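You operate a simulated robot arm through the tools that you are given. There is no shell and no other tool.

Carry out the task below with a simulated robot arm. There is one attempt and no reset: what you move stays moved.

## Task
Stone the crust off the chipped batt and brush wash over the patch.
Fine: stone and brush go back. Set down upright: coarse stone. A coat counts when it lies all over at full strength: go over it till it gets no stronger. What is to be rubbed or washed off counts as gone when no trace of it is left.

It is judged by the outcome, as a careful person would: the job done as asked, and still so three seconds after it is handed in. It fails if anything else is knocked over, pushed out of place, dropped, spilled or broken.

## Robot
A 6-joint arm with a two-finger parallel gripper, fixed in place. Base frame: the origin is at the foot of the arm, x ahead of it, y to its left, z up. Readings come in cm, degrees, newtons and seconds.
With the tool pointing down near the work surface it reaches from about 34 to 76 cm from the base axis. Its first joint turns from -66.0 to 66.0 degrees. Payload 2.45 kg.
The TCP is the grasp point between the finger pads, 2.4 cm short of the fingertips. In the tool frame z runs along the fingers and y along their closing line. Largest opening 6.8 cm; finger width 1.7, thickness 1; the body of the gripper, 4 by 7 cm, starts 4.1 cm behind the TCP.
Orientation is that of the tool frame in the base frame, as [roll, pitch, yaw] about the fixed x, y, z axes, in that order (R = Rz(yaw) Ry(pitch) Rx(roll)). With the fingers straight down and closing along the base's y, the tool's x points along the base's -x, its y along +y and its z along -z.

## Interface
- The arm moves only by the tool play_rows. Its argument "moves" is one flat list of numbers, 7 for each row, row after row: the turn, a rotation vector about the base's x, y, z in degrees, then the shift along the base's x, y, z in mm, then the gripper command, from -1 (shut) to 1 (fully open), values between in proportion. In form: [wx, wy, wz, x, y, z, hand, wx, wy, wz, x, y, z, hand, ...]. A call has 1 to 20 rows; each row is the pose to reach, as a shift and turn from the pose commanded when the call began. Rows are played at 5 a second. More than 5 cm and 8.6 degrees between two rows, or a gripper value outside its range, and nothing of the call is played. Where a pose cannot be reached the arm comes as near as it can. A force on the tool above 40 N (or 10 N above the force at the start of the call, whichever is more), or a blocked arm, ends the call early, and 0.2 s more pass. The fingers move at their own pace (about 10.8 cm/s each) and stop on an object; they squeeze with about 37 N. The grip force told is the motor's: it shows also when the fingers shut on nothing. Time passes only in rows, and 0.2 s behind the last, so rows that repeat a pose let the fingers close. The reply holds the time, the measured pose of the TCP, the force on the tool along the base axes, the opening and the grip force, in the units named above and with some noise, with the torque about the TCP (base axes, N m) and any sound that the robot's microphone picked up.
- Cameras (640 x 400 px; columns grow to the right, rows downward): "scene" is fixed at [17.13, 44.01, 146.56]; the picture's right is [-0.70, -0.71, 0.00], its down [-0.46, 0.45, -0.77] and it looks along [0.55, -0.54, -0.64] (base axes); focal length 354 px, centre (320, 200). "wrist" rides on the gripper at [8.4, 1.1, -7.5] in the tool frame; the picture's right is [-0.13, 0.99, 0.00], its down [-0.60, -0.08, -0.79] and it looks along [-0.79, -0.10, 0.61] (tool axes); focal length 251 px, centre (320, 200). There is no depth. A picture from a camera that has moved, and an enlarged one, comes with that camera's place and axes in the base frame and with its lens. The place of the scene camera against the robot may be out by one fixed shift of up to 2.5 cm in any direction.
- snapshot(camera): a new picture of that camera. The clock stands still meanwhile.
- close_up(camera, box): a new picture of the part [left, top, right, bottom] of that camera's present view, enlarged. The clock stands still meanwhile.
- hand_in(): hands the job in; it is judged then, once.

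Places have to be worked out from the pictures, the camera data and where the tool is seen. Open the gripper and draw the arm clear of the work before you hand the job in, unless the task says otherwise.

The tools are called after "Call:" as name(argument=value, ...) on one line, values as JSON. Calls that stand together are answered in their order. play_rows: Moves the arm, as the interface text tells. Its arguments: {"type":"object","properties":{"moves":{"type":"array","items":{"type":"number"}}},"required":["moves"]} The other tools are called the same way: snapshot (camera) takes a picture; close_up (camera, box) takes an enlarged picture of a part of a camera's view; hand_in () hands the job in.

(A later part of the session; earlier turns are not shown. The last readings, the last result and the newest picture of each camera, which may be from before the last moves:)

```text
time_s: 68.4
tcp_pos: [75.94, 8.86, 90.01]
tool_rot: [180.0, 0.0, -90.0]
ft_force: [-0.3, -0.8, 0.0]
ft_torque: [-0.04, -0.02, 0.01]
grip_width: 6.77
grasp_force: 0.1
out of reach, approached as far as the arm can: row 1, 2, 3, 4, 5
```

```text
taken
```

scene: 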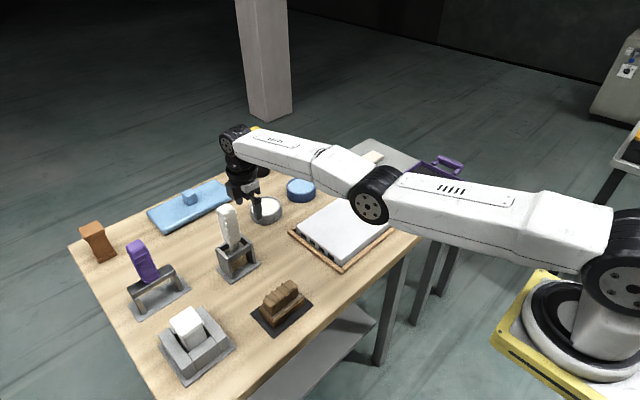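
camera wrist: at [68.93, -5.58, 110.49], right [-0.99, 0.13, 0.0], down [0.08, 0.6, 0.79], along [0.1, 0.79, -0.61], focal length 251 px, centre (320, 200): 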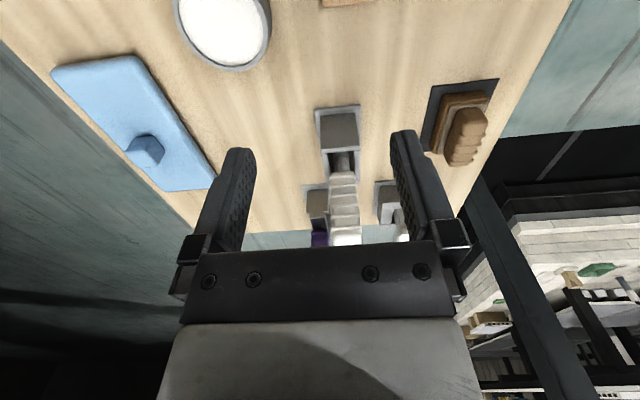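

Likely the elbow crossed slightly to the wrong side of straight, and inward commands push it against its limit. I'll go up along the boundary, stretch outward to straighten fully, then come down while stretched so it folds elbow-up.

Call:
play_rows(moves=[0, 0, 0, 20, 0, 20, 1, 0, 0, 0, 30, 0, 60, 1, 0, 0, 0, 30, 0, 100, 1, 0, 0, 0, 30, 0, 140, 1, 0, 0, 0, 30, 0, 180, 1, 0, 0, 0, 40, 0, 200, 1, 0, 0, 0, 50, 0, 200, 1, 0, 0, 0, 60, 0, 200, 1, 0, 0, 0, 60, 0, 200, 1])

Call:
snapshot(camera="scene")

```text
time_s: 70.4
tcp_pos: [75.92, 7.83, 108.68]
tool_rot: [-180.0, -0.1, -89.9]
ft_force: [0.8, -1.1, -0.5]
ft_torque: [0.03, 0.01, 0.01]
grip_width: 6.81
grasp_force: 0.0
out of reach, approached as far as the arm can: row 1, 2, 3, 4, 5, 6, 7, 8, 9
```

```text
taken
```

scene: 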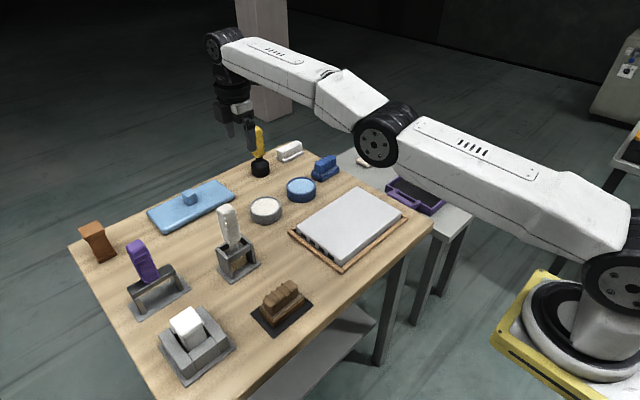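

The elbow now sits higher for the same TCP than before, so it is straight or slightly elbow-up. I'll now command down and inward in small steps.

Call:
play_rows(moves=[0, 0, 0, 0, 0, -20, 1, 0, 0, 0, 0, 0, -40, 1, 0, 0, 0, -10, 0, -60, 1, 0, 0, 0, -25, 0, -70, 1, 0, 0, 0, -40, 0, -80, 1, 0, 0, 0, -40, 0, -80, 1])

Call:
snapshot(camera="scene")

```text
time_s: 71.8
tcp_pos: [76.39, 8.41, 101.89]
tool_rot: [179.9, -0.1, -90.1]
ft_force: [-0.5, 0.2, -0.1]
ft_torque: [0.04, 0.04, 0.0]
grip_width: 6.8
grasp_force: 0.1
out of reach, approached as far as the arm can: row 2, 3, 4, 5, 6
```

```text
taken
```

scene: 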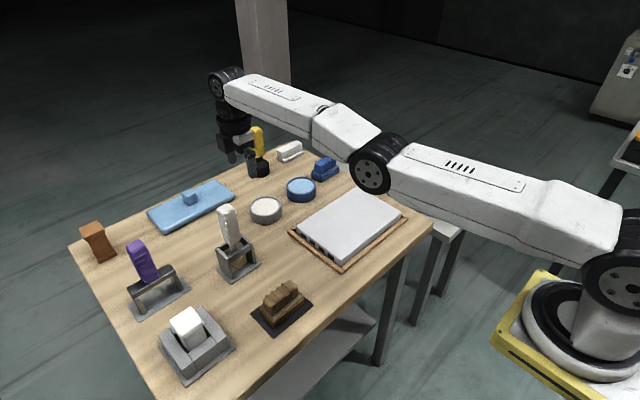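

The elbow has dipped below the straight line again. Now I'll command far outward while moving down, so the arm is pulled straight and the downward motion carries the elbow to its upper side.

Call:
play_rows(moves=[0, 0, 0, 50, 0, 0, 1, 0, 0, 0, 100, 0, 0, 1, 0, 0, 0, 100, 0, 0, 1, 0, 0, 0, 100, 0, -30, 1, 0, 0, 0, 100, 0, -60, 1, 0, 0, 0, 100, 0, -90, 1, 0, 0, 0, 100, 0, -110, 1])

Call:
snapshot(camera="scene")

```text
time_s: 73.4
tcp_pos: [76.68, 7.17, 92.98]
tool_rot: [180.0, -0.1, -90.0]
ft_force: [0.3, 0.4, 0.9]
ft_torque: [0.01, 0.04, 0.0]
grip_width: 6.78
grasp_force: 0.0
out of reach, approached as far as the arm can: row 1, 2, 3, 4, 5, 6, 7
```

```text
taken
```

scene: 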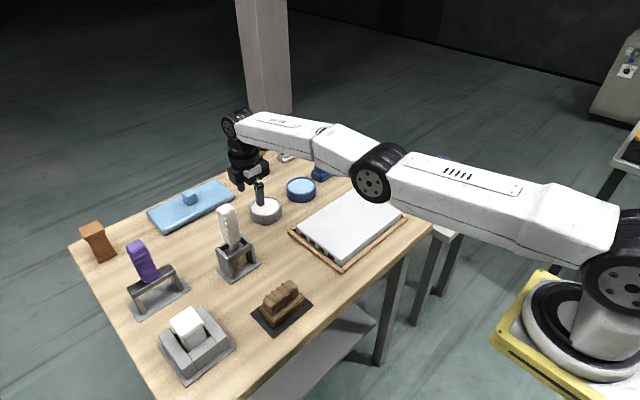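

The elbow now lies on/above the line. I'll make one more down step and then pull inward while shifting slightly +y away from the pot.

Call:
play_rows(moves=[0, 0, 0, -1, 8, -35, 1, 0, 0, 0, -6, 14, -45, 1, 0, 0, 0, -15, 16, -45, 1, 0, 0, 0, -30, 18, -45, 1, 0, 0, 0, -50, 20, -45, 1, 0, 0, 0, -50, 20, -45, 1])

Call:
snapshot(camera="scene")

```text
time_s: 74.8
tcp_pos: [71.38, 9.3, 88.33]
tool_rot: [-179.9, 0.0, -90.0]
ft_force: [-0.2, -0.3, 0.1]
ft_torque: [-0.03, 0.01, -0.01]
grip_width: 6.81
grasp_force: 0.0
out of reach, approached as far as the arm can: row 1
```

```text
taken
```

scene: 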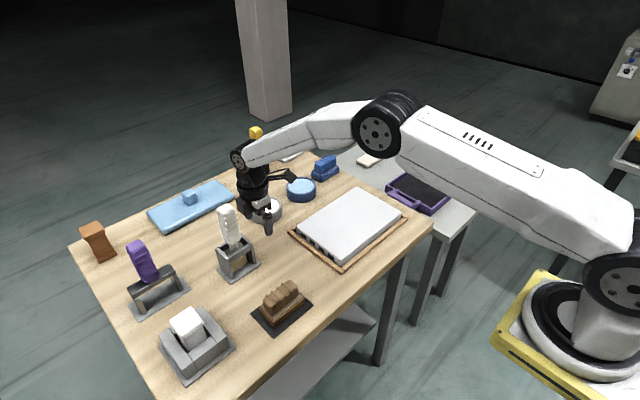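

The arm is folded elbow-up again at (71.4, 9.3, 88.3); from now on I stay well inside the reach limit and tilt for the pot. Now I rise straight up and go over the brush handle.

Call:
play_rows(moves=[0, 0, 0, -5, 0, 45, 1, 0, 0, 0, -10, 0, 90, 1, 0, 0, 0, -15, 0, 135, 1, 0, 0, 0, -20, 0, 175, 1, 0, 0, 0, -22, 10, 200, 1, 0, 0, 0, -23, 45, 205, 1, 0, 0, 0, -23, 87, 205, 1, 0, 0, 0, -23, 87, 205, 1])

Call:
snapshot(camera="wrist")

Call:
snapshot(camera="scene")

```text
time_s: 76.6
tcp_pos: [69.38, 18.23, 108.96]
tool_rot: [179.9, 0.0, -90.0]
ft_force: [0.1, 0.2, -0.2]
ft_torque: [-0.01, 0.02, -0.02]
grip_width: 6.81
grasp_force: 0.0
```

```text
taken
camera wrist: at [68.31, 9.84, 116.39], right [-0.99, 0.13, 0.0], down [0.08, 0.6, 0.79], along [0.1, 0.79, -0.61], focal length 251 px, centre (320, 200)
```

wrist: 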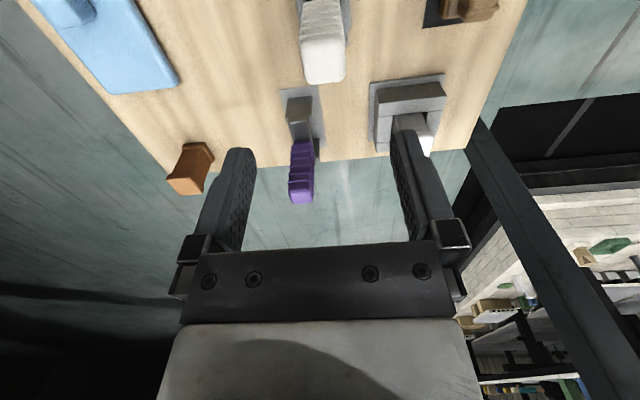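

```text
taken
```

scene: 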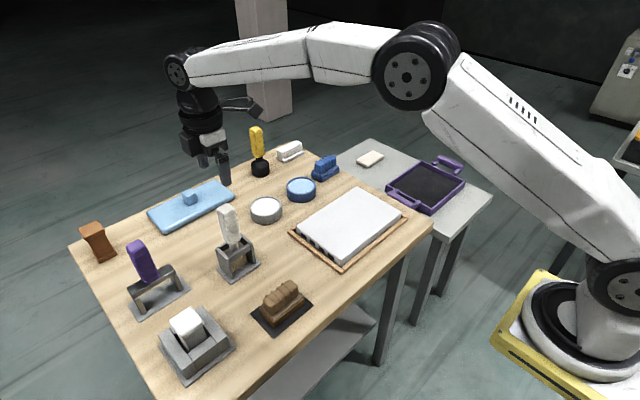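

I'm above the brush. I'll zoom to refine the handle's position before descending.

Call:
close_up(camera="wrist", box=[264, 0, 376, 90])

Call:
close_up(camera="wrist", box=[350, 60, 470, 170])

```text
4.44 times, centred on (320, 45) of wrist
camera zoom: at [68.31, 9.84, 116.39], right [-0.99, 0.13, 0.0], down [0.08, 0.6, 0.79], along [0.1, 0.79, -0.61], focal length 1118 px, centre (320, 889)
```

zoom: 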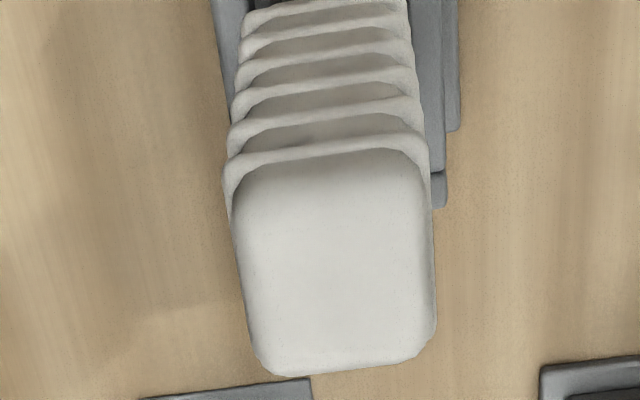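

```text
3.64 times, centred on (410, 115) of wrist
camera zoom: at [68.31, 9.84, 116.39], right [-0.99, 0.13, 0.0], down [0.08, 0.6, 0.79], along [0.1, 0.79, -0.61], focal length 914 px, centre (-7, 509)
```

zoom: 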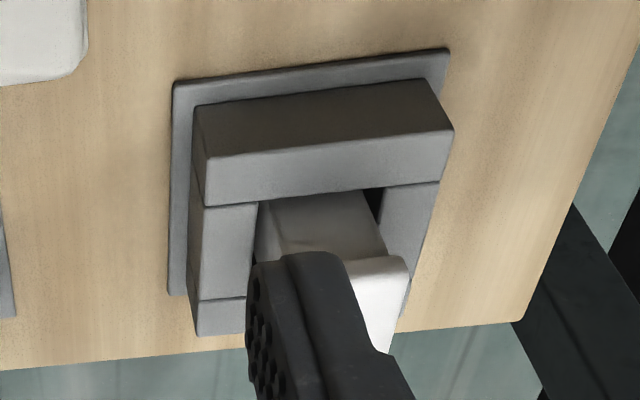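

Handle centre is (69.1, 17.95), top z≈97.8. I'll descend partway to re-read the pose before enclosing the handle.

Call:
play_rows(moves=[0, 0, 0, 0, 0, -30, 1, 0, 0, 0, 0, 0, -60, 1, 0, 0, 0, 0, 0, -75, 1, 0, 0, 0, 0, 0, -75, 1])

Call:
snapshot(camera="wrist")

Call:
close_up(camera="scene", box=[180, 150, 290, 290])

```text
time_s: 77.6
tcp_pos: [69.41, 18.36, 101.26]
tool_rot: [179.9, 0.1, -90.0]
ft_force: [0.2, 0.8, 0.0]
ft_torque: [0.03, -0.04, 0.02]
grip_width: 6.78
grasp_force: 0.1
```

```text
taken
camera wrist: at [68.33, 9.76, 108.77], right [-0.99, 0.13, 0.0], down [0.08, 0.6, 0.79], along [0.1, 0.79, -0.61], focal length 251 px, centre (320, 200)
```

wrist: 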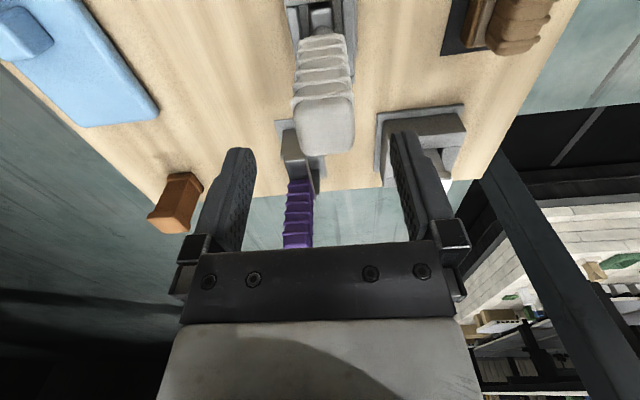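

```text
2.86 times, centred on (235, 220) of scene
camera zoom: at [17.13, 44.01, 146.56], right [-0.7, -0.71, 0.0], down [-0.46, 0.45, -0.77], along [0.55, -0.54, -0.64], focal length 1010 px, centre (563, 143)
```

zoom: 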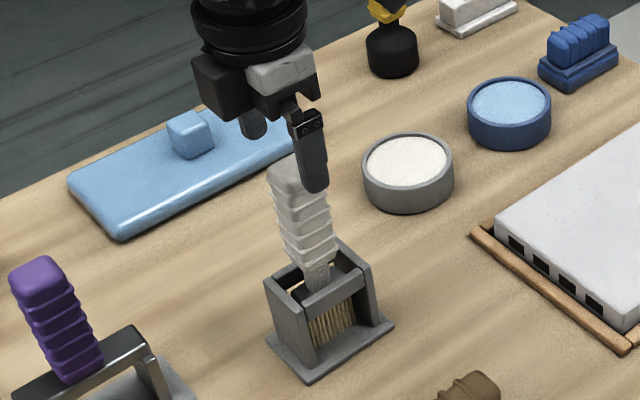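

Finger tips are just above the handle; the TCP reads (69.4, 18.3), so I shift −3 mm in x and y and go down to z≈95 around the handle.

Call:
play_rows(moves=[0, 0, 0, -3, -3, 0, 1, 0, 0, 0, -3, -3, -15, 1, 0, 0, 0, -3, -3, -30, 1, 0, 0, 0, -3, -3, -45, 1, 0, 0, 0, -3, -3, -60, 1, 0, 0, 0, -3, -3, -60, 1])

Call:
snapshot(camera="wrist")

Call:
close_up(camera="scene", box=[180, 150, 290, 290])

```text
time_s: 79.0
tcp_pos: [69.0, 17.99, 95.12]
tool_rot: [179.9, -0.1, -90.0]
ft_force: [-0.2, -0.5, 0.0]
ft_torque: [-0.01, 0.0, -0.03]
grip_width: 6.83
grasp_force: 0.1
```

```text
taken
camera wrist: at [68.01, 9.5, 102.67], right [-0.99, 0.13, 0.0], down [0.08, 0.6, 0.79], along [0.1, 0.79, -0.61], focal length 251 px, centre (320, 200)
```

wrist: 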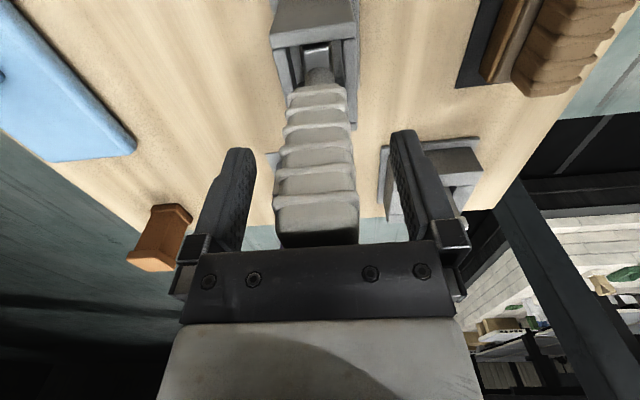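

```text
2.86 times, centred on (235, 220) of scene
camera zoom: at [17.13, 44.01, 146.56], right [-0.7, -0.71, 0.0], down [-0.46, 0.45, -0.77], along [0.55, -0.54, -0.64], focal length 1010 px, centre (563, 143)
```

zoom: 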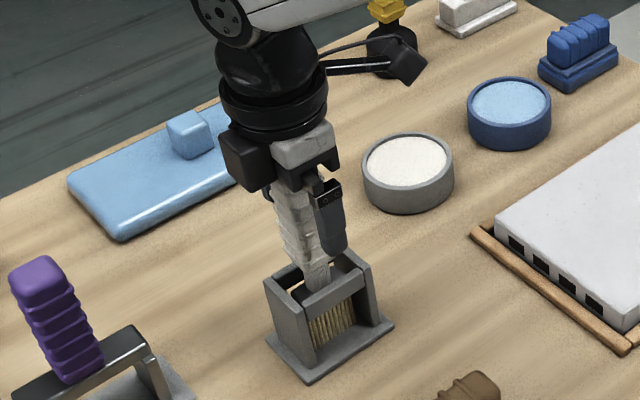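

The handle is centred between the fingers with no contact. I'll close the grip gently and check.

Call:
play_rows(moves=[0, 0, 0, 0, 0, 0, 0.2, 0, 0, 0, 0, 0, 0, -0.1, 0, 0, 0, 0, 0, 0, -0.5, 0, 0, 0, 0, 0, 0, -1, 0, 0, 0, 0, 0, 0, -1])

Call:
close_up(camera="scene", box=[180, 150, 290, 290])

```text
time_s: 80.2
tcp_pos: [69.02, 18.1, 95.21]
tool_rot: [179.9, 0.0, -90.1]
ft_force: [0.4, 0.6, 0.0]
ft_torque: [0.01, -0.09, 0.03]
grip_width: 2.99
grasp_force: 37.0
```

```text
2.86 times, centred on (235, 220) of scene
camera zoom: at [17.13, 44.01, 146.56], right [-0.7, -0.71, 0.0], down [-0.46, 0.45, -0.77], along [0.55, -0.54, -0.64], focal length 1010 px, centre (563, 143)
```

zoom: 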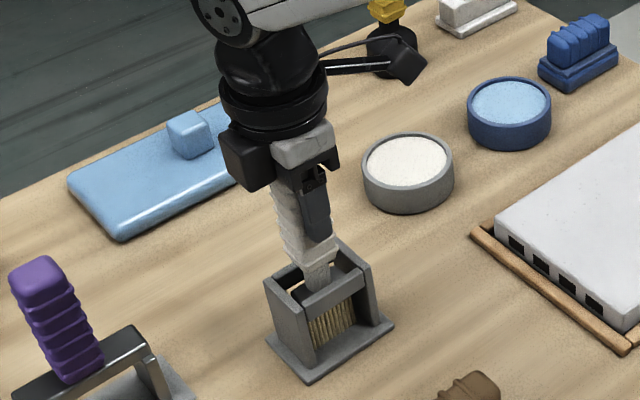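

Gripped at 2.99 cm with negligible side force. I'll lift very slowly at first and check the load.

Call:
play_rows(moves=[0, 0, 0, 0, 0, 1, -1, 0, 0, 0, 0, 0, 2, -1, 0, 0, 0, 0, 0, 4, -1, 0, 0, 0, 0, 0, 6, -1, 0, 0, 0, 0, 0, 8, -1, 0, 0, 0, 0, 0, 10, -1, 0, 0, 0, 0, 0, 13, -1, 0, 0, 0, 0, 0, 16, -1, 0, 0, 0, 0, 0, 20, -1])

Call:
close_up(camera="scene", box=[180, 150, 290, 290])

```text
time_s: 82.2
tcp_pos: [68.98, 17.97, 97.11]
tool_rot: [179.9, -0.1, -89.9]
ft_force: [-0.3, 0.9, -0.9]
ft_torque: [0.01, 0.01, -0.01]
grip_width: 2.98
grasp_force: 36.7
```

```text
2.86 times, centred on (235, 220) of scene
camera zoom: at [17.13, 44.01, 146.56], right [-0.7, -0.71, 0.0], down [-0.46, 0.45, -0.77], along [0.55, -0.54, -0.64], focal length 1010 px, centre (563, 143)
```

zoom: 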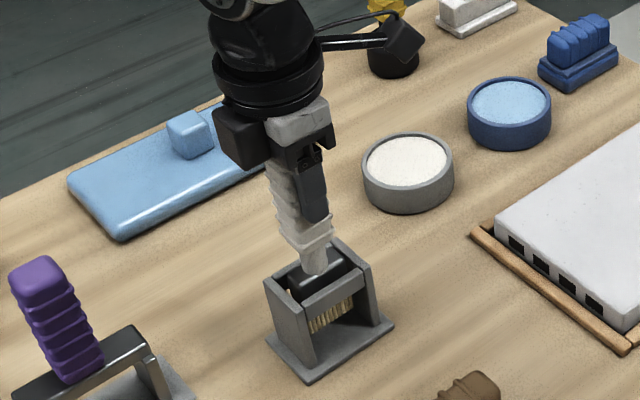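

The brush is coming out of the rack cleanly (~1 N). I'll continue lifting straight up until the bristles clear the rack.

Call:
play_rows(moves=[0, 0, 0, 0, 0, 5, -1, 0, 0, 0, 0, 0, 11, -1, 0, 0, 0, 0, 0, 18, -1, 0, 0, 0, 0, 0, 26, -1, 0, 0, 0, 0, 0, 34, -1, 0, 0, 0, 0, 0, 43, -1, 0, 0, 0, 0, 0, 52, -1, 0, 0, 0, 0, 0, 61, -1, 0, 0, 0, 0, 0, 70, -1, 0, 0, 0, 0, 0, 79, -1, 0, 0, 0, 0, 0, 86, -1, 0, 0, 0, 0, 0, 90, -1, 0, 0, 0, 0, 0, 90, -1])

Call:
snapshot(camera="scene")

Call:
close_up(camera="scene", box=[170, 130, 280, 290])

Call:
snapshot(camera="wrist")

```text
time_s: 85.0
tcp_pos: [68.96, 18.02, 106.27]
tool_rot: [-180.0, 0.0, -90.0]
ft_force: [1.3, 0.0, -2.5]
ft_torque: [-0.02, 0.0, 0.01]
grip_width: 2.98
grasp_force: 37.3
```

```text
taken
```

scene: 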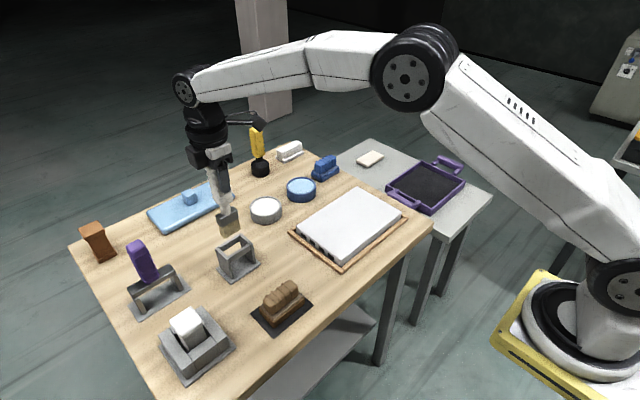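

```text
2.50 times, centred on (225, 210) of scene
camera zoom: at [17.13, 44.01, 146.56], right [-0.7, -0.71, 0.0], down [-0.46, 0.45, -0.77], along [0.55, -0.54, -0.64], focal length 884 px, centre (558, 175)
```

zoom: 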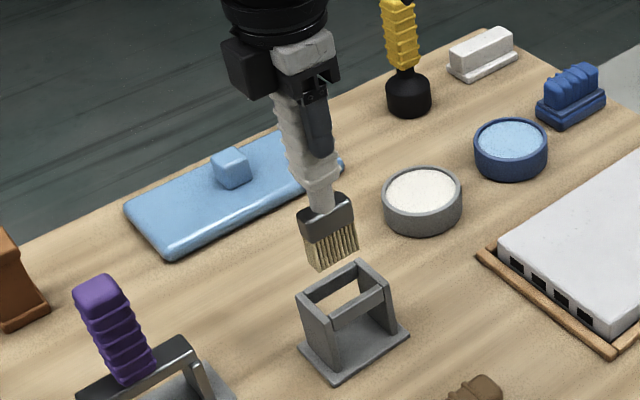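

```text
taken
camera wrist: at [68.05, 9.49, 113.73], right [-0.99, 0.13, 0.0], down [0.08, 0.6, 0.79], along [0.1, 0.79, -0.61], focal length 251 px, centre (320, 200)
```

wrist: 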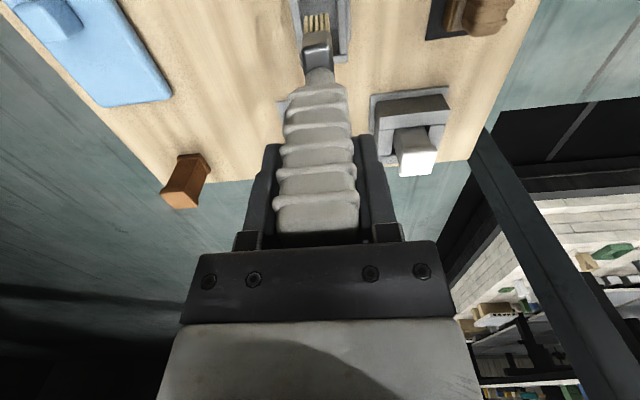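

The brush is free of the rack, bristles about 15 cm below the TCP. I'll carry it over toward the grey pot (centre ≈(79, 1.8)), tilting the tip 15° outward so the wrist stays well inside the reach limit.

Call:
play_rows(moves=[0, 0, 0, 1, -8, 5, -1, 0, 0, 0, 5, -25, 12, -1, 0, -2, 0, 10, -45, 18, -1, 0, -4, 0, 16, -65, 20, -1, 0, -6, 0, 22, -85, 20, -1, 0, -8, 0, 28, -105, 20, -1, 0, -10, 0, 36, -122, 20, -1, 0, -12, 0, 44, -138, 20, -1, 0, -14, 0, 52, -152, 20, -1, 0, -15, 0, 58, -160, 20, -1, 0, -15, 0, 62, -162, 20, -1, 0, -15, 0, 62, -162, 20, -1])

Call:
snapshot(camera="scene")

Call:
snapshot(camera="wrist")

Call:
close_up(camera="scene", box=[210, 110, 340, 240])

```text
time_s: 87.6
tcp_pos: [75.18, 1.78, 108.27]
tool_rot: [-165.0, 0.0, -90.1]
ft_force: [-0.4, -0.1, -1.2]
ft_torque: [0.0, 0.05, 0.01]
grip_width: 2.97
grasp_force: 36.7
```

```text
taken
```

scene: 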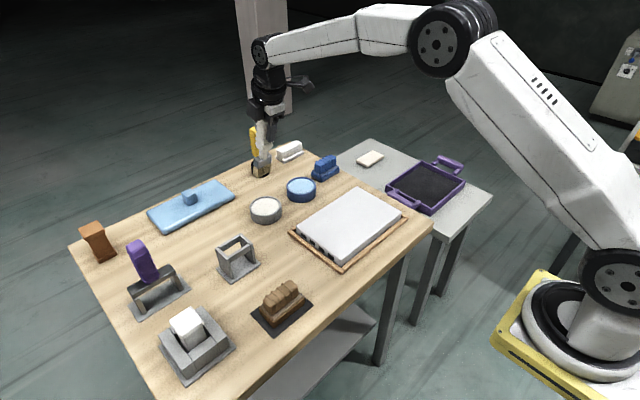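

```text
taken
camera wrist: at [72.33, -6.69, 115.12], right [-0.96, 0.13, -0.26], down [-0.13, 0.6, 0.79], along [0.26, 0.79, -0.56], focal length 251 px, centre (320, 200)
```

wrist: 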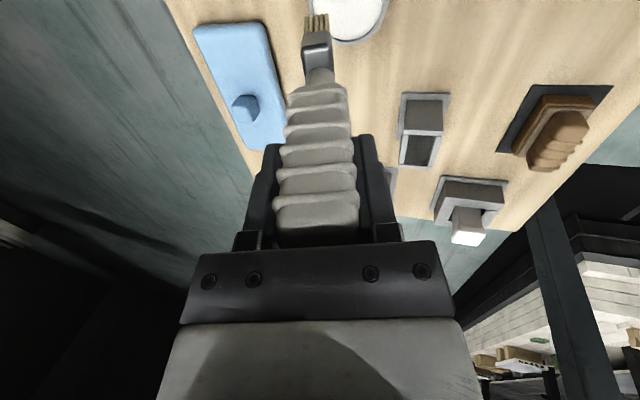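

```text
3.08 times, centred on (275, 175) of scene
camera zoom: at [17.13, 44.01, 146.56], right [-0.7, -0.71, 0.0], down [-0.46, 0.45, -0.77], along [0.55, -0.54, -0.64], focal length 1088 px, centre (458, 277)
```

zoom: 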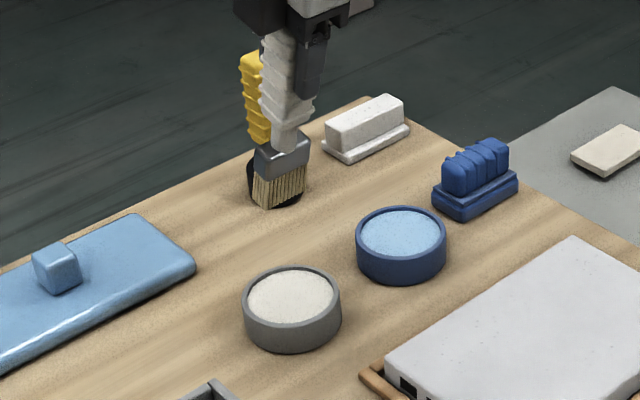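

Tilt is right and the brush hangs over the pot's direction. I'll lower to about z≈101 and check alignment over the pot.

Call:
play_rows(moves=[0, 0, 0, 0, 0, -15, -1, 0, 0, 0, 0, 0, -35, -1, 0, 0, 0, 0, 0, -55, -1, 0, 0, 0, 0, 0, -70, -1, 0, 0, 0, 0, 0, -70, -1])

Call:
close_up(camera="scene", box=[220, 140, 330, 240])

Call:
close_up(camera="wrist", box=[260, 0, 420, 100])

```text
time_s: 88.8
tcp_pos: [75.21, 1.95, 101.28]
tool_rot: [-165.0, 0.1, -90.1]
ft_force: [0.5, -0.3, -1.4]
ft_torque: [0.03, 0.05, -0.03]
grip_width: 2.98
grasp_force: 37.0
```

```text
4.00 times, centred on (275, 190) of scene
camera zoom: at [17.13, 44.01, 146.56], right [-0.7, -0.71, 0.0], down [-0.46, 0.45, -0.77], along [0.55, -0.54, -0.64], focal length 1414 px, centre (500, 240)
```

zoom: 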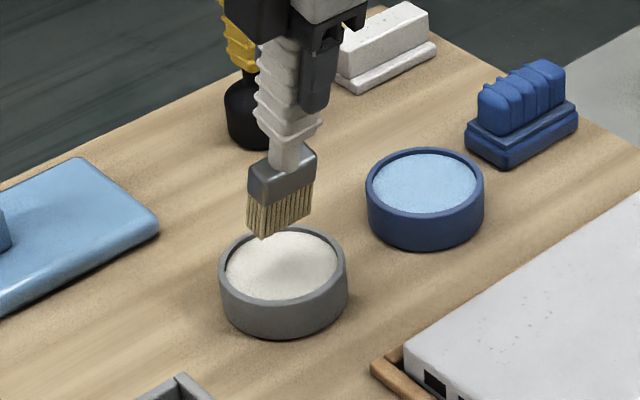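

```text
4.00 times, centred on (340, 50) of wrist
camera zoom: at [72.29, -6.67, 108.2], right [-0.96, 0.13, -0.26], down [-0.13, 0.6, 0.79], along [0.26, 0.79, -0.56], focal length 1006 px, centre (240, 800)
```

zoom: 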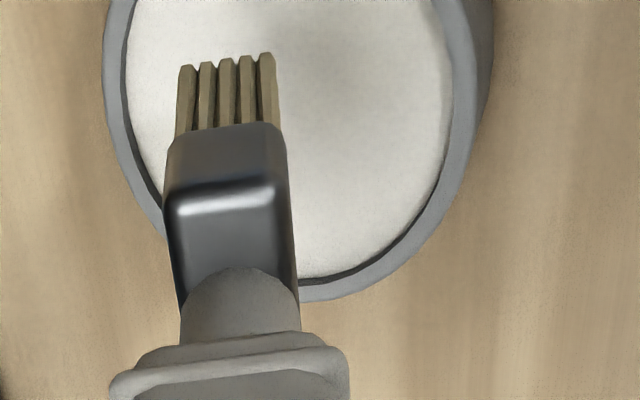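

The bristle tip is now about (79.2, 1.9, 86.6), pot centre ≈(78.7, 1.7), inner radius ≈3.7 – well aligned. I'll lower 40 mm slowly into the wash.

Call:
play_rows(moves=[0, 0, 0, -3, -1, -10, -1, 0, 0, 0, -4, -2, -20, -1, 0, 0, 0, -4, -2, -28, -1, 0, 0, 0, -4, -2, -34, -1, 0, 0, 0, -4, -2, -38, -1, 0, 0, 0, -4, -2, -41, -1, 0, 0, 0, -4, -2, -41, -1])

Call:
close_up(camera="scene", box=[220, 140, 330, 240])

Call:
close_up(camera="wrist", box=[260, 0, 420, 100])

```text
time_s: 90.4
tcp_pos: [74.75, 1.67, 97.43]
tool_rot: [-164.9, -0.1, -90.1]
ft_force: [-11.2, -0.2, 17.2]
ft_torque: [-0.04, 1.05, 0.0]
grip_width: 2.96
grasp_force: 37.3
```

```text
4.00 times, centred on (275, 190) of scene
camera zoom: at [17.06, 44.01, 146.57], right [-0.7, -0.71, 0.0], down [-0.46, 0.45, -0.77], along [0.55, -0.54, -0.64], focal length 1414 px, centre (500, 240)
```

zoom: 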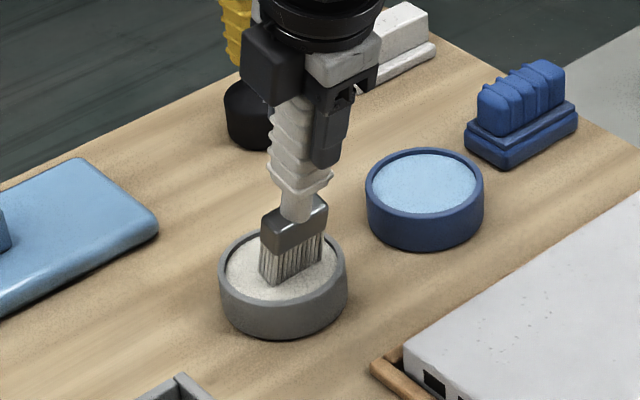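

```text
4.00 times, centred on (340, 50) of wrist
camera zoom: at [71.87, -6.87, 104.3], right [-0.96, 0.13, -0.26], down [-0.13, 0.6, 0.79], along [0.26, 0.79, -0.56], focal length 1006 px, centre (240, 800)
```

zoom: 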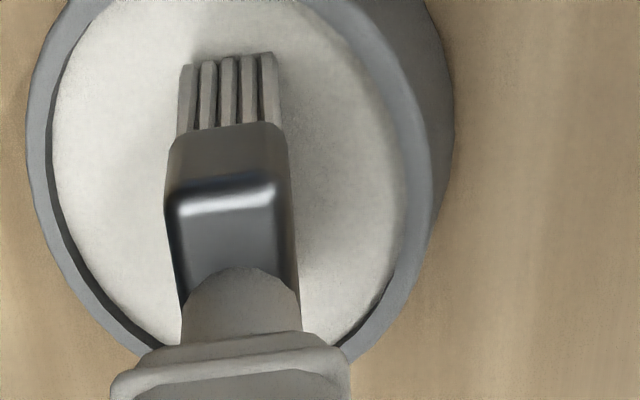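

The bristles touched the wash surface (17 N) and have turned whitish – loaded. The pot hasn't moved; I'll lift straight back up out of it.

Call:
play_rows(moves=[0, 0, 0, 0, 0, 3, -1, 0, 0, 0, 0, 0, 8, -1, 0, 0, 0, 0, 0, 16, -1, 0, 0, 0, 0, 0, 28, -1, 0, 0, 0, 0, 0, 42, -1, 0, 0, 0, 0, 0, 55, -1, 0, 0, 0, 0, 0, 68, -1, 0, 0, 0, 0, 0, 68, -1])

Call:
close_up(camera="scene", box=[210, 110, 340, 240])

Call:
close_up(camera="wrist", box=[260, 0, 420, 100])

```text
time_s: 92.2
tcp_pos: [74.79, 1.75, 104.05]
tool_rot: [-165.0, -0.1, -90.0]
ft_force: [-0.1, 0.1, -1.5]
ft_torque: [0.02, 0.04, -0.01]
grip_width: 2.98
grasp_force: 37.0
```

```text
3.08 times, centred on (275, 175) of scene
camera zoom: at [17.13, 44.01, 146.56], right [-0.7, -0.71, 0.0], down [-0.46, 0.45, -0.77], along [0.55, -0.54, -0.64], focal length 1088 px, centre (458, 277)
```

zoom: 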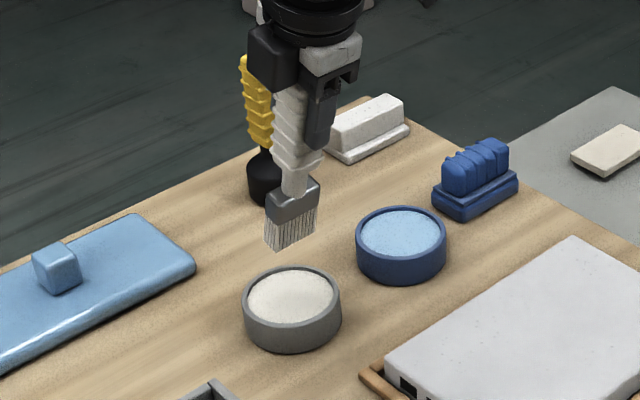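

```text
4.00 times, centred on (340, 50) of wrist
camera zoom: at [71.92, -6.87, 110.95], right [-0.96, 0.13, -0.26], down [-0.13, 0.6, 0.79], along [0.26, 0.79, -0.56], focal length 1006 px, centre (240, 800)
```

zoom: 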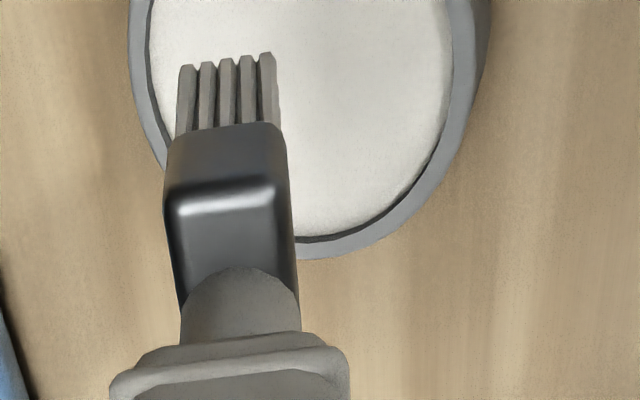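

The brush is loaded and the pot is undisturbed. I'll bring the brush back to vertical while moving inward over the batt at a safe height, to (64.5, −8).

Call:
play_rows(moves=[0, 2, 0, -5, -2, 8, -1, 0, 4, 0, -15, -8, 15, -1, 0, 6, 0, -27, -18, 20, -1, 0, 8, 0, -40, -30, 22, -1, 0, 10, 0, -54, -44, 22, -1, 0, 12, 0, -68, -58, 22, -1, 0, 14, 0, -82, -72, 20, -1, 0, 15, 0, -94, -85, 15, -1, 0, 15, 0, -101, -94, 5, -1, 0, 15, 0, -103, -97, -10, -1, 0, 15, 0, -103, -97, -25, -1, 0, 15, 0, -103, -97, -38, -1, 0, 15, 0, -103, -97, -38, -1])

Call:
close_up(camera="scene", box=[270, 150, 430, 275])

Call:
snapshot(camera="wrist")

```text
time_s: 95.0
tcp_pos: [64.55, -8.04, 100.13]
tool_rot: [180.0, 0.0, -90.0]
ft_force: [0.0, 0.5, -1.6]
ft_torque: [0.01, -0.03, 0.01]
grip_width: 2.99
grasp_force: 36.7
```

```text
3.20 times, centred on (350, 212) of scene
camera zoom: at [17.13, 44.01, 146.56], right [-0.7, -0.71, 0.0], down [-0.46, 0.45, -0.77], along [0.55, -0.54, -0.64], focal length 1131 px, centre (224, 160)
```

zoom: 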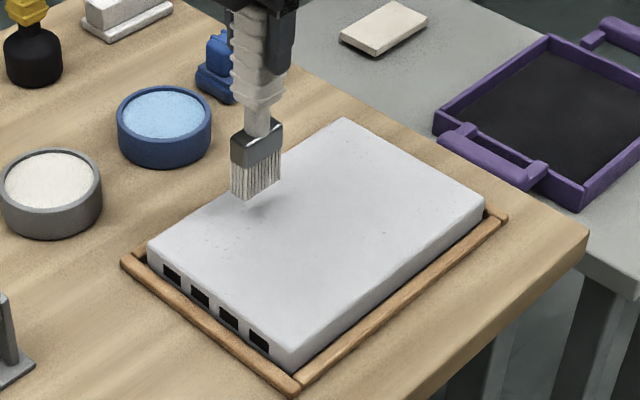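

```text
taken
camera wrist: at [63.59, -16.56, 107.55], right [-0.99, 0.13, 0.0], down [0.08, 0.6, 0.79], along [0.1, 0.79, -0.61], focal length 251 px, centre (320, 200)
```

wrist: 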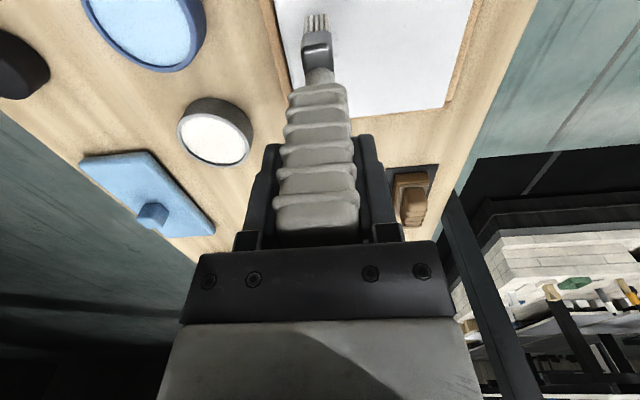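

The brush is upright over the batt's far part of the patch, about 1.7 cm above. I'll lower in small steps to find light contact.

Call:
play_rows(moves=[0, 0, 0, 0, 0, -6, -1, 0, 0, 0, 0, 0, -11, -1, 0, 0, 0, 0, 0, -14, -1, 0, 0, 0, 0, 0, -14, -1])

Call:
close_up(camera="scene", box=[290, 175, 390, 245])

```text
time_s: 96.0
tcp_pos: [64.58, -7.97, 98.78]
tool_rot: [-179.9, 0.1, -89.9]
ft_force: [-0.5, 0.1, -2.2]
ft_torque: [0.01, 0.01, 0.01]
grip_width: 2.97
grasp_force: 37.4
```

```text
5.71 times, centred on (340, 210) of scene
camera zoom: at [17.13, 44.01, 146.56], right [-0.7, -0.71, 0.0], down [-0.46, 0.45, -0.77], along [0.55, -0.54, -0.64], focal length 2020 px, centre (206, 143)
```

zoom: 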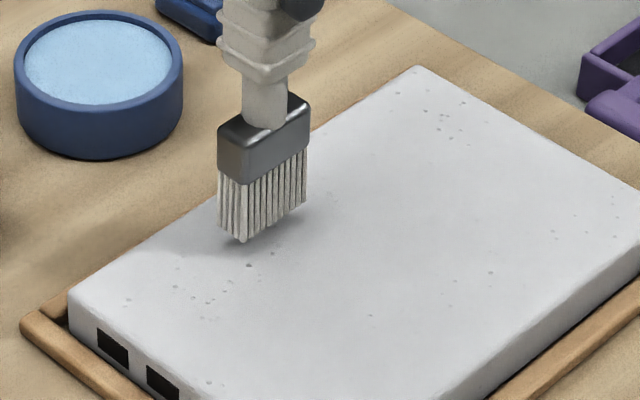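

Still no contact at z 98.8; I'll lower further by millimetres.

Call:
play_rows(moves=[0, 0, 0, 0, 0, -1.5, -1, 0, 0, 0, 0, 0, -3, -1, 0, 0, 0, 0, 0, -3, -1])

```text
time_s: 96.8
tcp_pos: [64.48, -8.1, 98.49]
tool_rot: [180.0, 0.1, -90.0]
ft_force: [-0.4, -0.5, -1.4]
ft_torque: [-0.01, -0.01, 0.0]
grip_width: 2.96
grasp_force: 36.9
```

Call:
play_rows(moves=[0, 0, 0, 0, 0, -1.5, -1, 0, 0, 0, 0, 0, -3, -1, 0, 0, 0, 0, 0, -3, -1])

Call:
close_up(camera="scene", box=[290, 175, 390, 245])

```text
time_s: 97.6
tcp_pos: [64.49, -8.07, 98.11]
tool_rot: [-180.0, 0.0, -90.0]
ft_force: [-0.3, -0.1, -1.6]
ft_torque: [-0.03, -0.05, 0.02]
grip_width: 2.98
grasp_force: 37.5
```

```text
5.71 times, centred on (340, 210) of scene
camera zoom: at [17.13, 44.01, 146.56], right [-0.7, -0.71, 0.0], down [-0.46, 0.45, -0.77], along [0.55, -0.54, -0.64], focal length 2020 px, centre (206, 143)
```

zoom: 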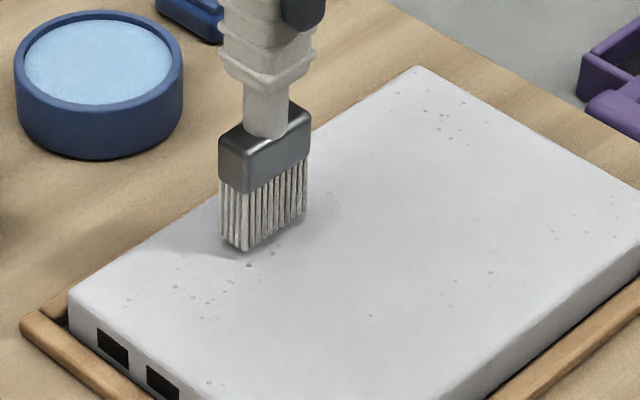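

Nearly touching now (shadow meets the bristles); two more small steps.

Call:
play_rows(moves=[0, 0, 0, 0, 0, -1, -1, 0, 0, 0, 0, 0, -2, -1, 0, 0, 0, 0, 0, -2, -1])

```text
time_s: 98.4
tcp_pos: [64.42, -8.0, 97.9]
tool_rot: [179.9, 0.0, -90.0]
ft_force: [0.2, 0.2, -2.9]
ft_torque: [-0.03, 0.01, 0.0]
grip_width: 2.97
grasp_force: 37.2
```

Call:
play_rows(moves=[0, 0, 0, 0, 0, -1, -1, 0, 0, 0, 0, 0, -2, -1, 0, 0, 0, 0, 0, -2, -1])

Call:
close_up(camera="scene", box=[290, 175, 390, 245])

```text
time_s: 99.2
tcp_pos: [64.52, -8.05, 97.82]
tool_rot: [180.0, 0.1, -90.0]
ft_force: [0.1, 0.8, -1.3]
ft_torque: [0.02, -0.01, 0.0]
grip_width: 2.98
grasp_force: 36.9
```

```text
5.71 times, centred on (340, 210) of scene
camera zoom: at [17.13, 44.01, 146.56], right [-0.7, -0.71, 0.0], down [-0.46, 0.45, -0.77], along [0.55, -0.54, -0.64], focal length 2020 px, centre (206, 143)
```

zoom: 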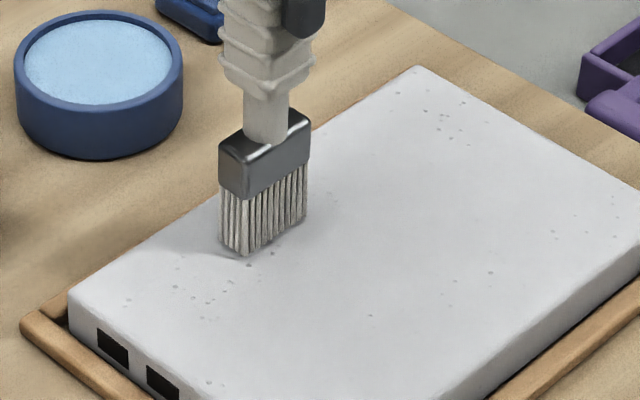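

Still only the brush's weight on the sensor; I'll continue down in 1 mm steps.

Call:
play_rows(moves=[0, 0, 0, 0, 0, -1, -1, 0, 0, 0, 0, 0, -2, -1, 0, 0, 0, 0, 0, -2, -1])

```text
time_s: 100.0
tcp_pos: [64.39, -8.18, 97.55]
tool_rot: [180.0, 0.0, -89.9]
ft_force: [0.4, 0.5, -1.4]
ft_torque: [-0.05, -0.01, 0.01]
grip_width: 2.95
grasp_force: 37.2
```

Call:
play_rows(moves=[0, 0, 0, 0, 0, -1, -1, 0, 0, 0, 0, 0, -2, -1, 0, 0, 0, 0, 0, -3, -1, 0, 0, 0, 0, 0, -3, -1])

Call:
close_up(camera="scene", box=[290, 175, 390, 245])

```text
time_s: 101.0
tcp_pos: [64.54, -8.12, 97.52]
tool_rot: [-179.9, -0.2, -90.0]
ft_force: [-9.3, -1.8, 23.3]
ft_torque: [-0.06, 1.19, 0.0]
grip_width: 2.99
grasp_force: 37.2
```

```text
5.71 times, centred on (340, 210) of scene
camera zoom: at [17.06, 44.01, 146.57], right [-0.7, -0.71, 0.0], down [-0.46, 0.45, -0.77], along [0.55, -0.54, -0.64], focal length 2020 px, centre (206, 143)
```

zoom: 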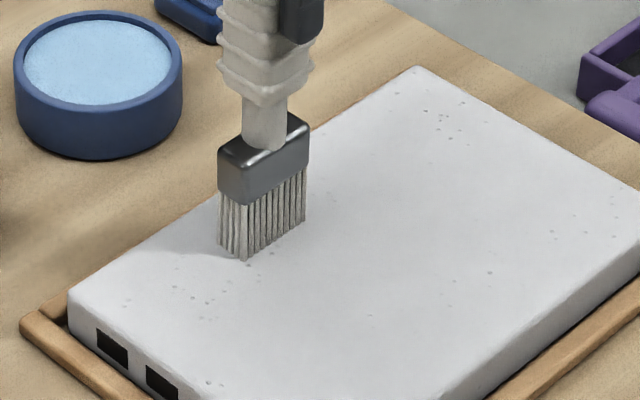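

Firm contact at z≈97.5 (24 N, stiff). I'll ease up ~1.7 mm to a light press and make the first stroke toward −x (against the fence side) from x 64.5 to 55.5.

Call:
play_rows(moves=[0, 0, 0, 0, 0, 1.7, -1, 0, 0, 0, -8, 0, 1.7, -1, 0, 0, 0, -18, 0, 1.7, -1, 0, 0, 0, -28, 0, 1.7, -1, 0, 0, 0, -38, 0, 1.7, -1, 0, 0, 0, -48, 0, 1.7, -1, 0, 0, 0, -58, 0, 1.7, -1, 0, 0, 0, -68, 0, 1.7, -1, 0, 0, 0, -78, 0, 1.7, -1, 0, 0, 0, -88, 0, 1.7, -1])

Call:
close_up(camera="scene", box=[280, 170, 430, 275])

Call:
close_up(camera="wrist", box=[230, 0, 390, 100])

```text
time_s: 103.2
tcp_pos: [55.72, -8.12, 97.44]
tool_rot: [179.9, 0.1, -90.0]
ft_force: [2.3, 0.1, 2.1]
ft_torque: [0.01, -0.36, 0.03]
grip_width: 2.97
grasp_force: 36.5
```

```text
3.81 times, centred on (355, 222) of scene
camera zoom: at [17.13, 44.01, 146.56], right [-0.7, -0.71, 0.0], down [-0.46, 0.45, -0.77], along [0.55, -0.54, -0.64], focal length 1346 px, centre (187, 114)
```

zoom: 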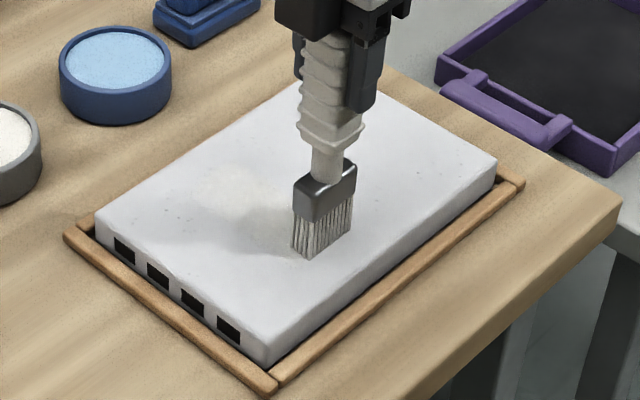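

```text
4.00 times, centred on (310, 50) of wrist
camera zoom: at [54.72, -16.58, 104.89], right [-0.99, 0.13, 0.0], down [0.08, 0.6, 0.79], along [0.1, 0.79, -0.61], focal length 1006 px, centre (360, 800)
```

zoom: 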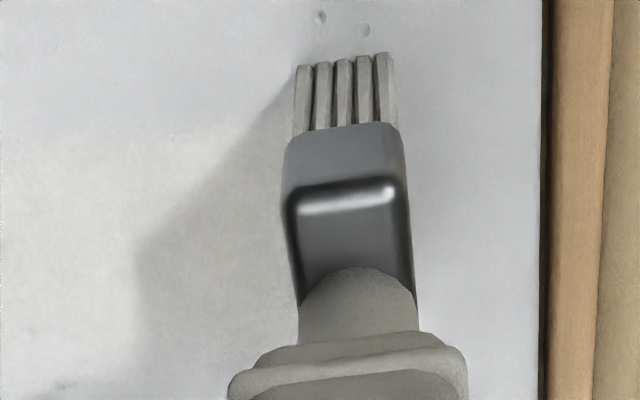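

A cream coat is visible at the beginning of the stroke, fading along it. Let me enlarge to see how far it laid down.

Call:
close_up(camera="scene", box=[300, 195, 380, 245])

Call:
close_up(camera="wrist", box=[150, 0, 310, 100])

```text
8.00 times, centred on (340, 220) of scene
camera zoom: at [17.13, 44.01, 146.56], right [-0.7, -0.71, 0.0], down [-0.46, 0.45, -0.77], along [0.55, -0.54, -0.64], focal length 2828 px, centre (160, 40)
```

zoom: 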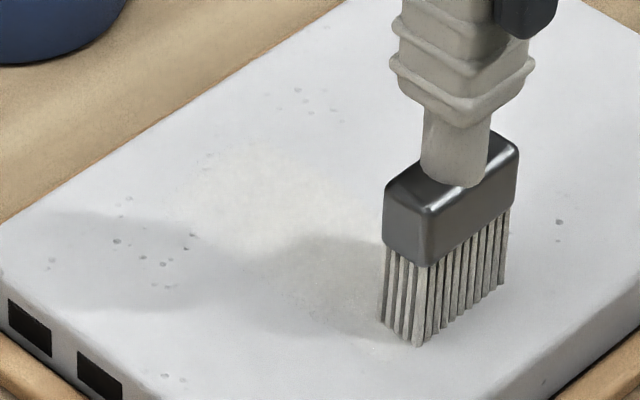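

```text
4.00 times, centred on (230, 50) of wrist
camera zoom: at [54.72, -16.58, 104.89], right [-0.99, 0.13, 0.0], down [0.08, 0.6, 0.79], along [0.1, 0.79, -0.61], focal length 1006 px, centre (680, 800)
```

zoom: 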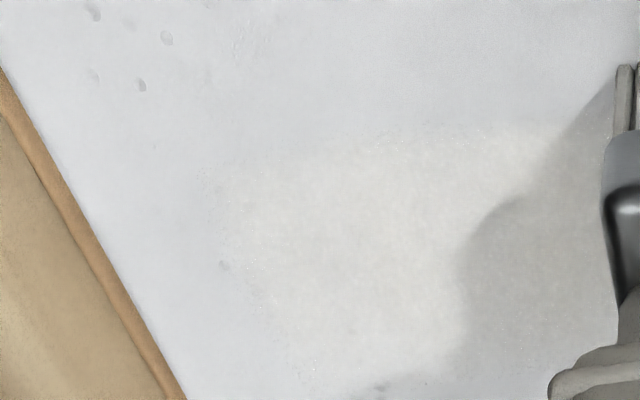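

The coat lies along y −9.6…−6 from x≈65 to the brush. I'll continue: lane at y≈−5.5 back to +x, then lane at y≈−3 toward −x.

Call:
play_rows(moves=[0, 0, 0, 0, 10, 0, -1, 0, 0, 0, 0, 20, 0, -1, 0, 0, 0, 0, 26, 0, -1, 0, 0, 0, 12, 26, 0, -1, 0, 0, 0, 25, 26, 0, -1, 0, 0, 0, 38, 26, 0, -1, 0, 0, 0, 51, 26, 0, -1, 0, 0, 0, 64, 26, 0, -1, 0, 0, 0, 77, 26, 0, -1, 0, 0, 0, 88, 26, 0, -1, 0, 0, 0, 88, 38, 0, -1, 0, 0, 0, 88, 50, 0, -1, 0, 0, 0, 77, 50, 0, -1, 0, 0, 0, 64, 50, 0, -1, 0, 0, 0, 51, 50, 0, -1, 0, 0, 0, 38, 50, 0, -1, 0, 0, 0, 25, 50, 0, -1, 0, 0, 0, 12, 50, 0, -1, 0, 0, 0, 0, 50, 0, -1])

Call:
close_up(camera="scene", box=[280, 170, 430, 275])

Call:
close_up(camera="scene", box=[300, 195, 380, 245])

Call:
snapshot(camera="wrist")

```text
time_s: 107.2
tcp_pos: [55.54, -3.15, 97.5]
tool_rot: [180.0, 0.0, -90.1]
ft_force: [0.4, 0.0, -0.6]
ft_torque: [0.01, 0.0, -0.03]
grip_width: 2.98
grasp_force: 36.8
```

```text
3.81 times, centred on (355, 222) of scene
camera zoom: at [17.13, 44.01, 146.56], right [-0.7, -0.71, 0.0], down [-0.46, 0.45, -0.77], along [0.55, -0.54, -0.64], focal length 1346 px, centre (187, 114)
```

zoom: 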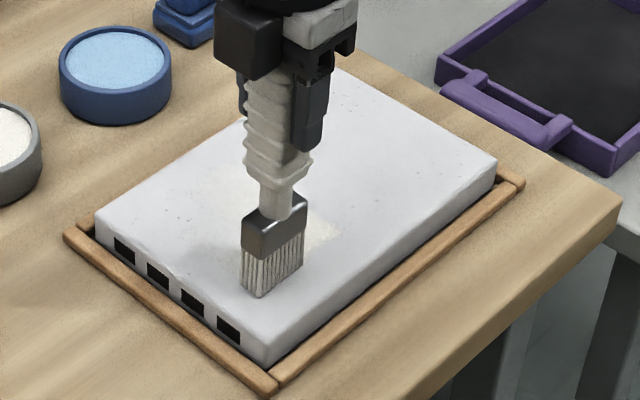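

```text
8.00 times, centred on (340, 220) of scene
camera zoom: at [17.13, 44.01, 146.56], right [-0.7, -0.71, 0.0], down [-0.46, 0.45, -0.77], along [0.55, -0.54, -0.64], focal length 2828 px, centre (160, 40)
```

zoom: 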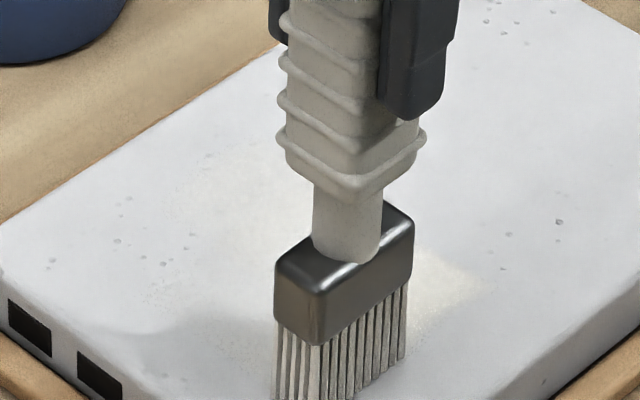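

```text
taken
camera wrist: at [54.65, -11.72, 104.92], right [-0.99, 0.13, 0.0], down [0.08, 0.6, 0.79], along [0.1, 0.79, -0.61], focal length 251 px, centre (320, 200)
```

wrist: 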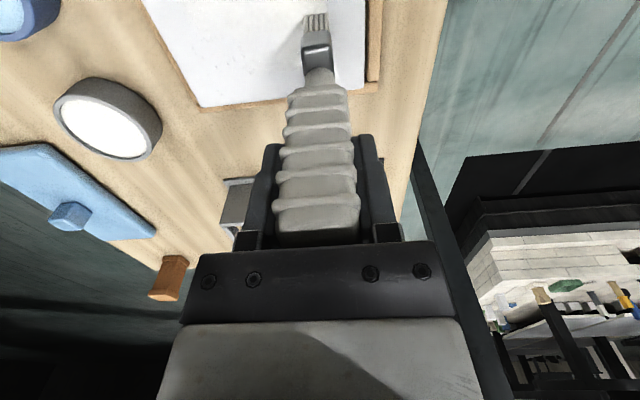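

Contact was very light on that pass. I'll press ~1 mm more and go over the lanes again in reverse.

Call:
play_rows(moves=[0, 0, 0, 0, 0, -1, -1, 0, 0, 0, 15, 0, -1, -1, 0, 0, 0, 30, 0, -1, -1, 0, 0, 0, 45, 0, -1, -1, 0, 0, 0, 60, 0, -1, -1, 0, 0, 0, 75, 0, -1, -1, 0, 0, 0, 90, 0, -1, -1, 0, 0, 0, 90, -24, -1, -1, 0, 0, 0, 75, -24, -1, -1, 0, 0, 0, 60, -24, -1, -1, 0, 0, 0, 45, -24, -1, -1, 0, 0, 0, 30, -24, -1, -1, 0, 0, 0, 15, -24, -1, -1, 0, 0, 0, 0, -24, -1, -1])

Call:
close_up(camera="scene", box=[280, 170, 430, 275])

Call:
close_up(camera="scene", box=[300, 195, 380, 245])

```text
time_s: 110.2
tcp_pos: [55.71, -5.47, 97.4]
tool_rot: [-179.9, 0.0, -89.9]
ft_force: [-1.1, -0.3, -1.2]
ft_torque: [0.01, 0.01, 0.0]
grip_width: 2.99
grasp_force: 37.4
```

```text
3.81 times, centred on (355, 222) of scene
camera zoom: at [17.13, 44.01, 146.56], right [-0.7, -0.71, 0.0], down [-0.46, 0.45, -0.77], along [0.55, -0.54, -0.64], focal length 1346 px, centre (187, 114)
```

zoom: 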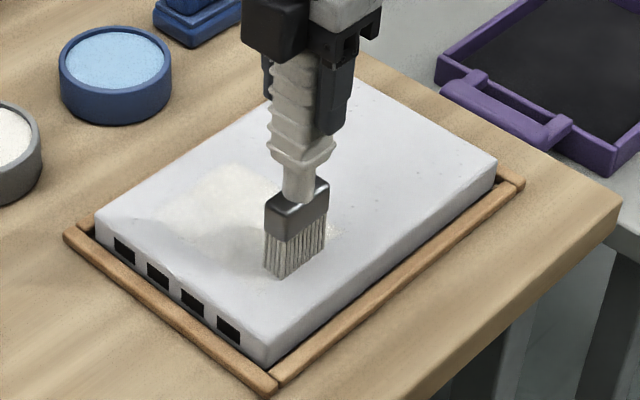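

```text
8.00 times, centred on (340, 220) of scene
camera zoom: at [17.13, 44.01, 146.56], right [-0.7, -0.71, 0.0], down [-0.46, 0.45, -0.77], along [0.55, -0.54, -0.64], focal length 2828 px, centre (160, 40)
```

zoom: 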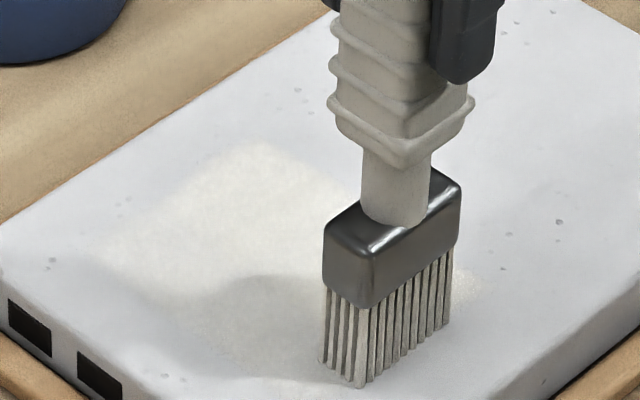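

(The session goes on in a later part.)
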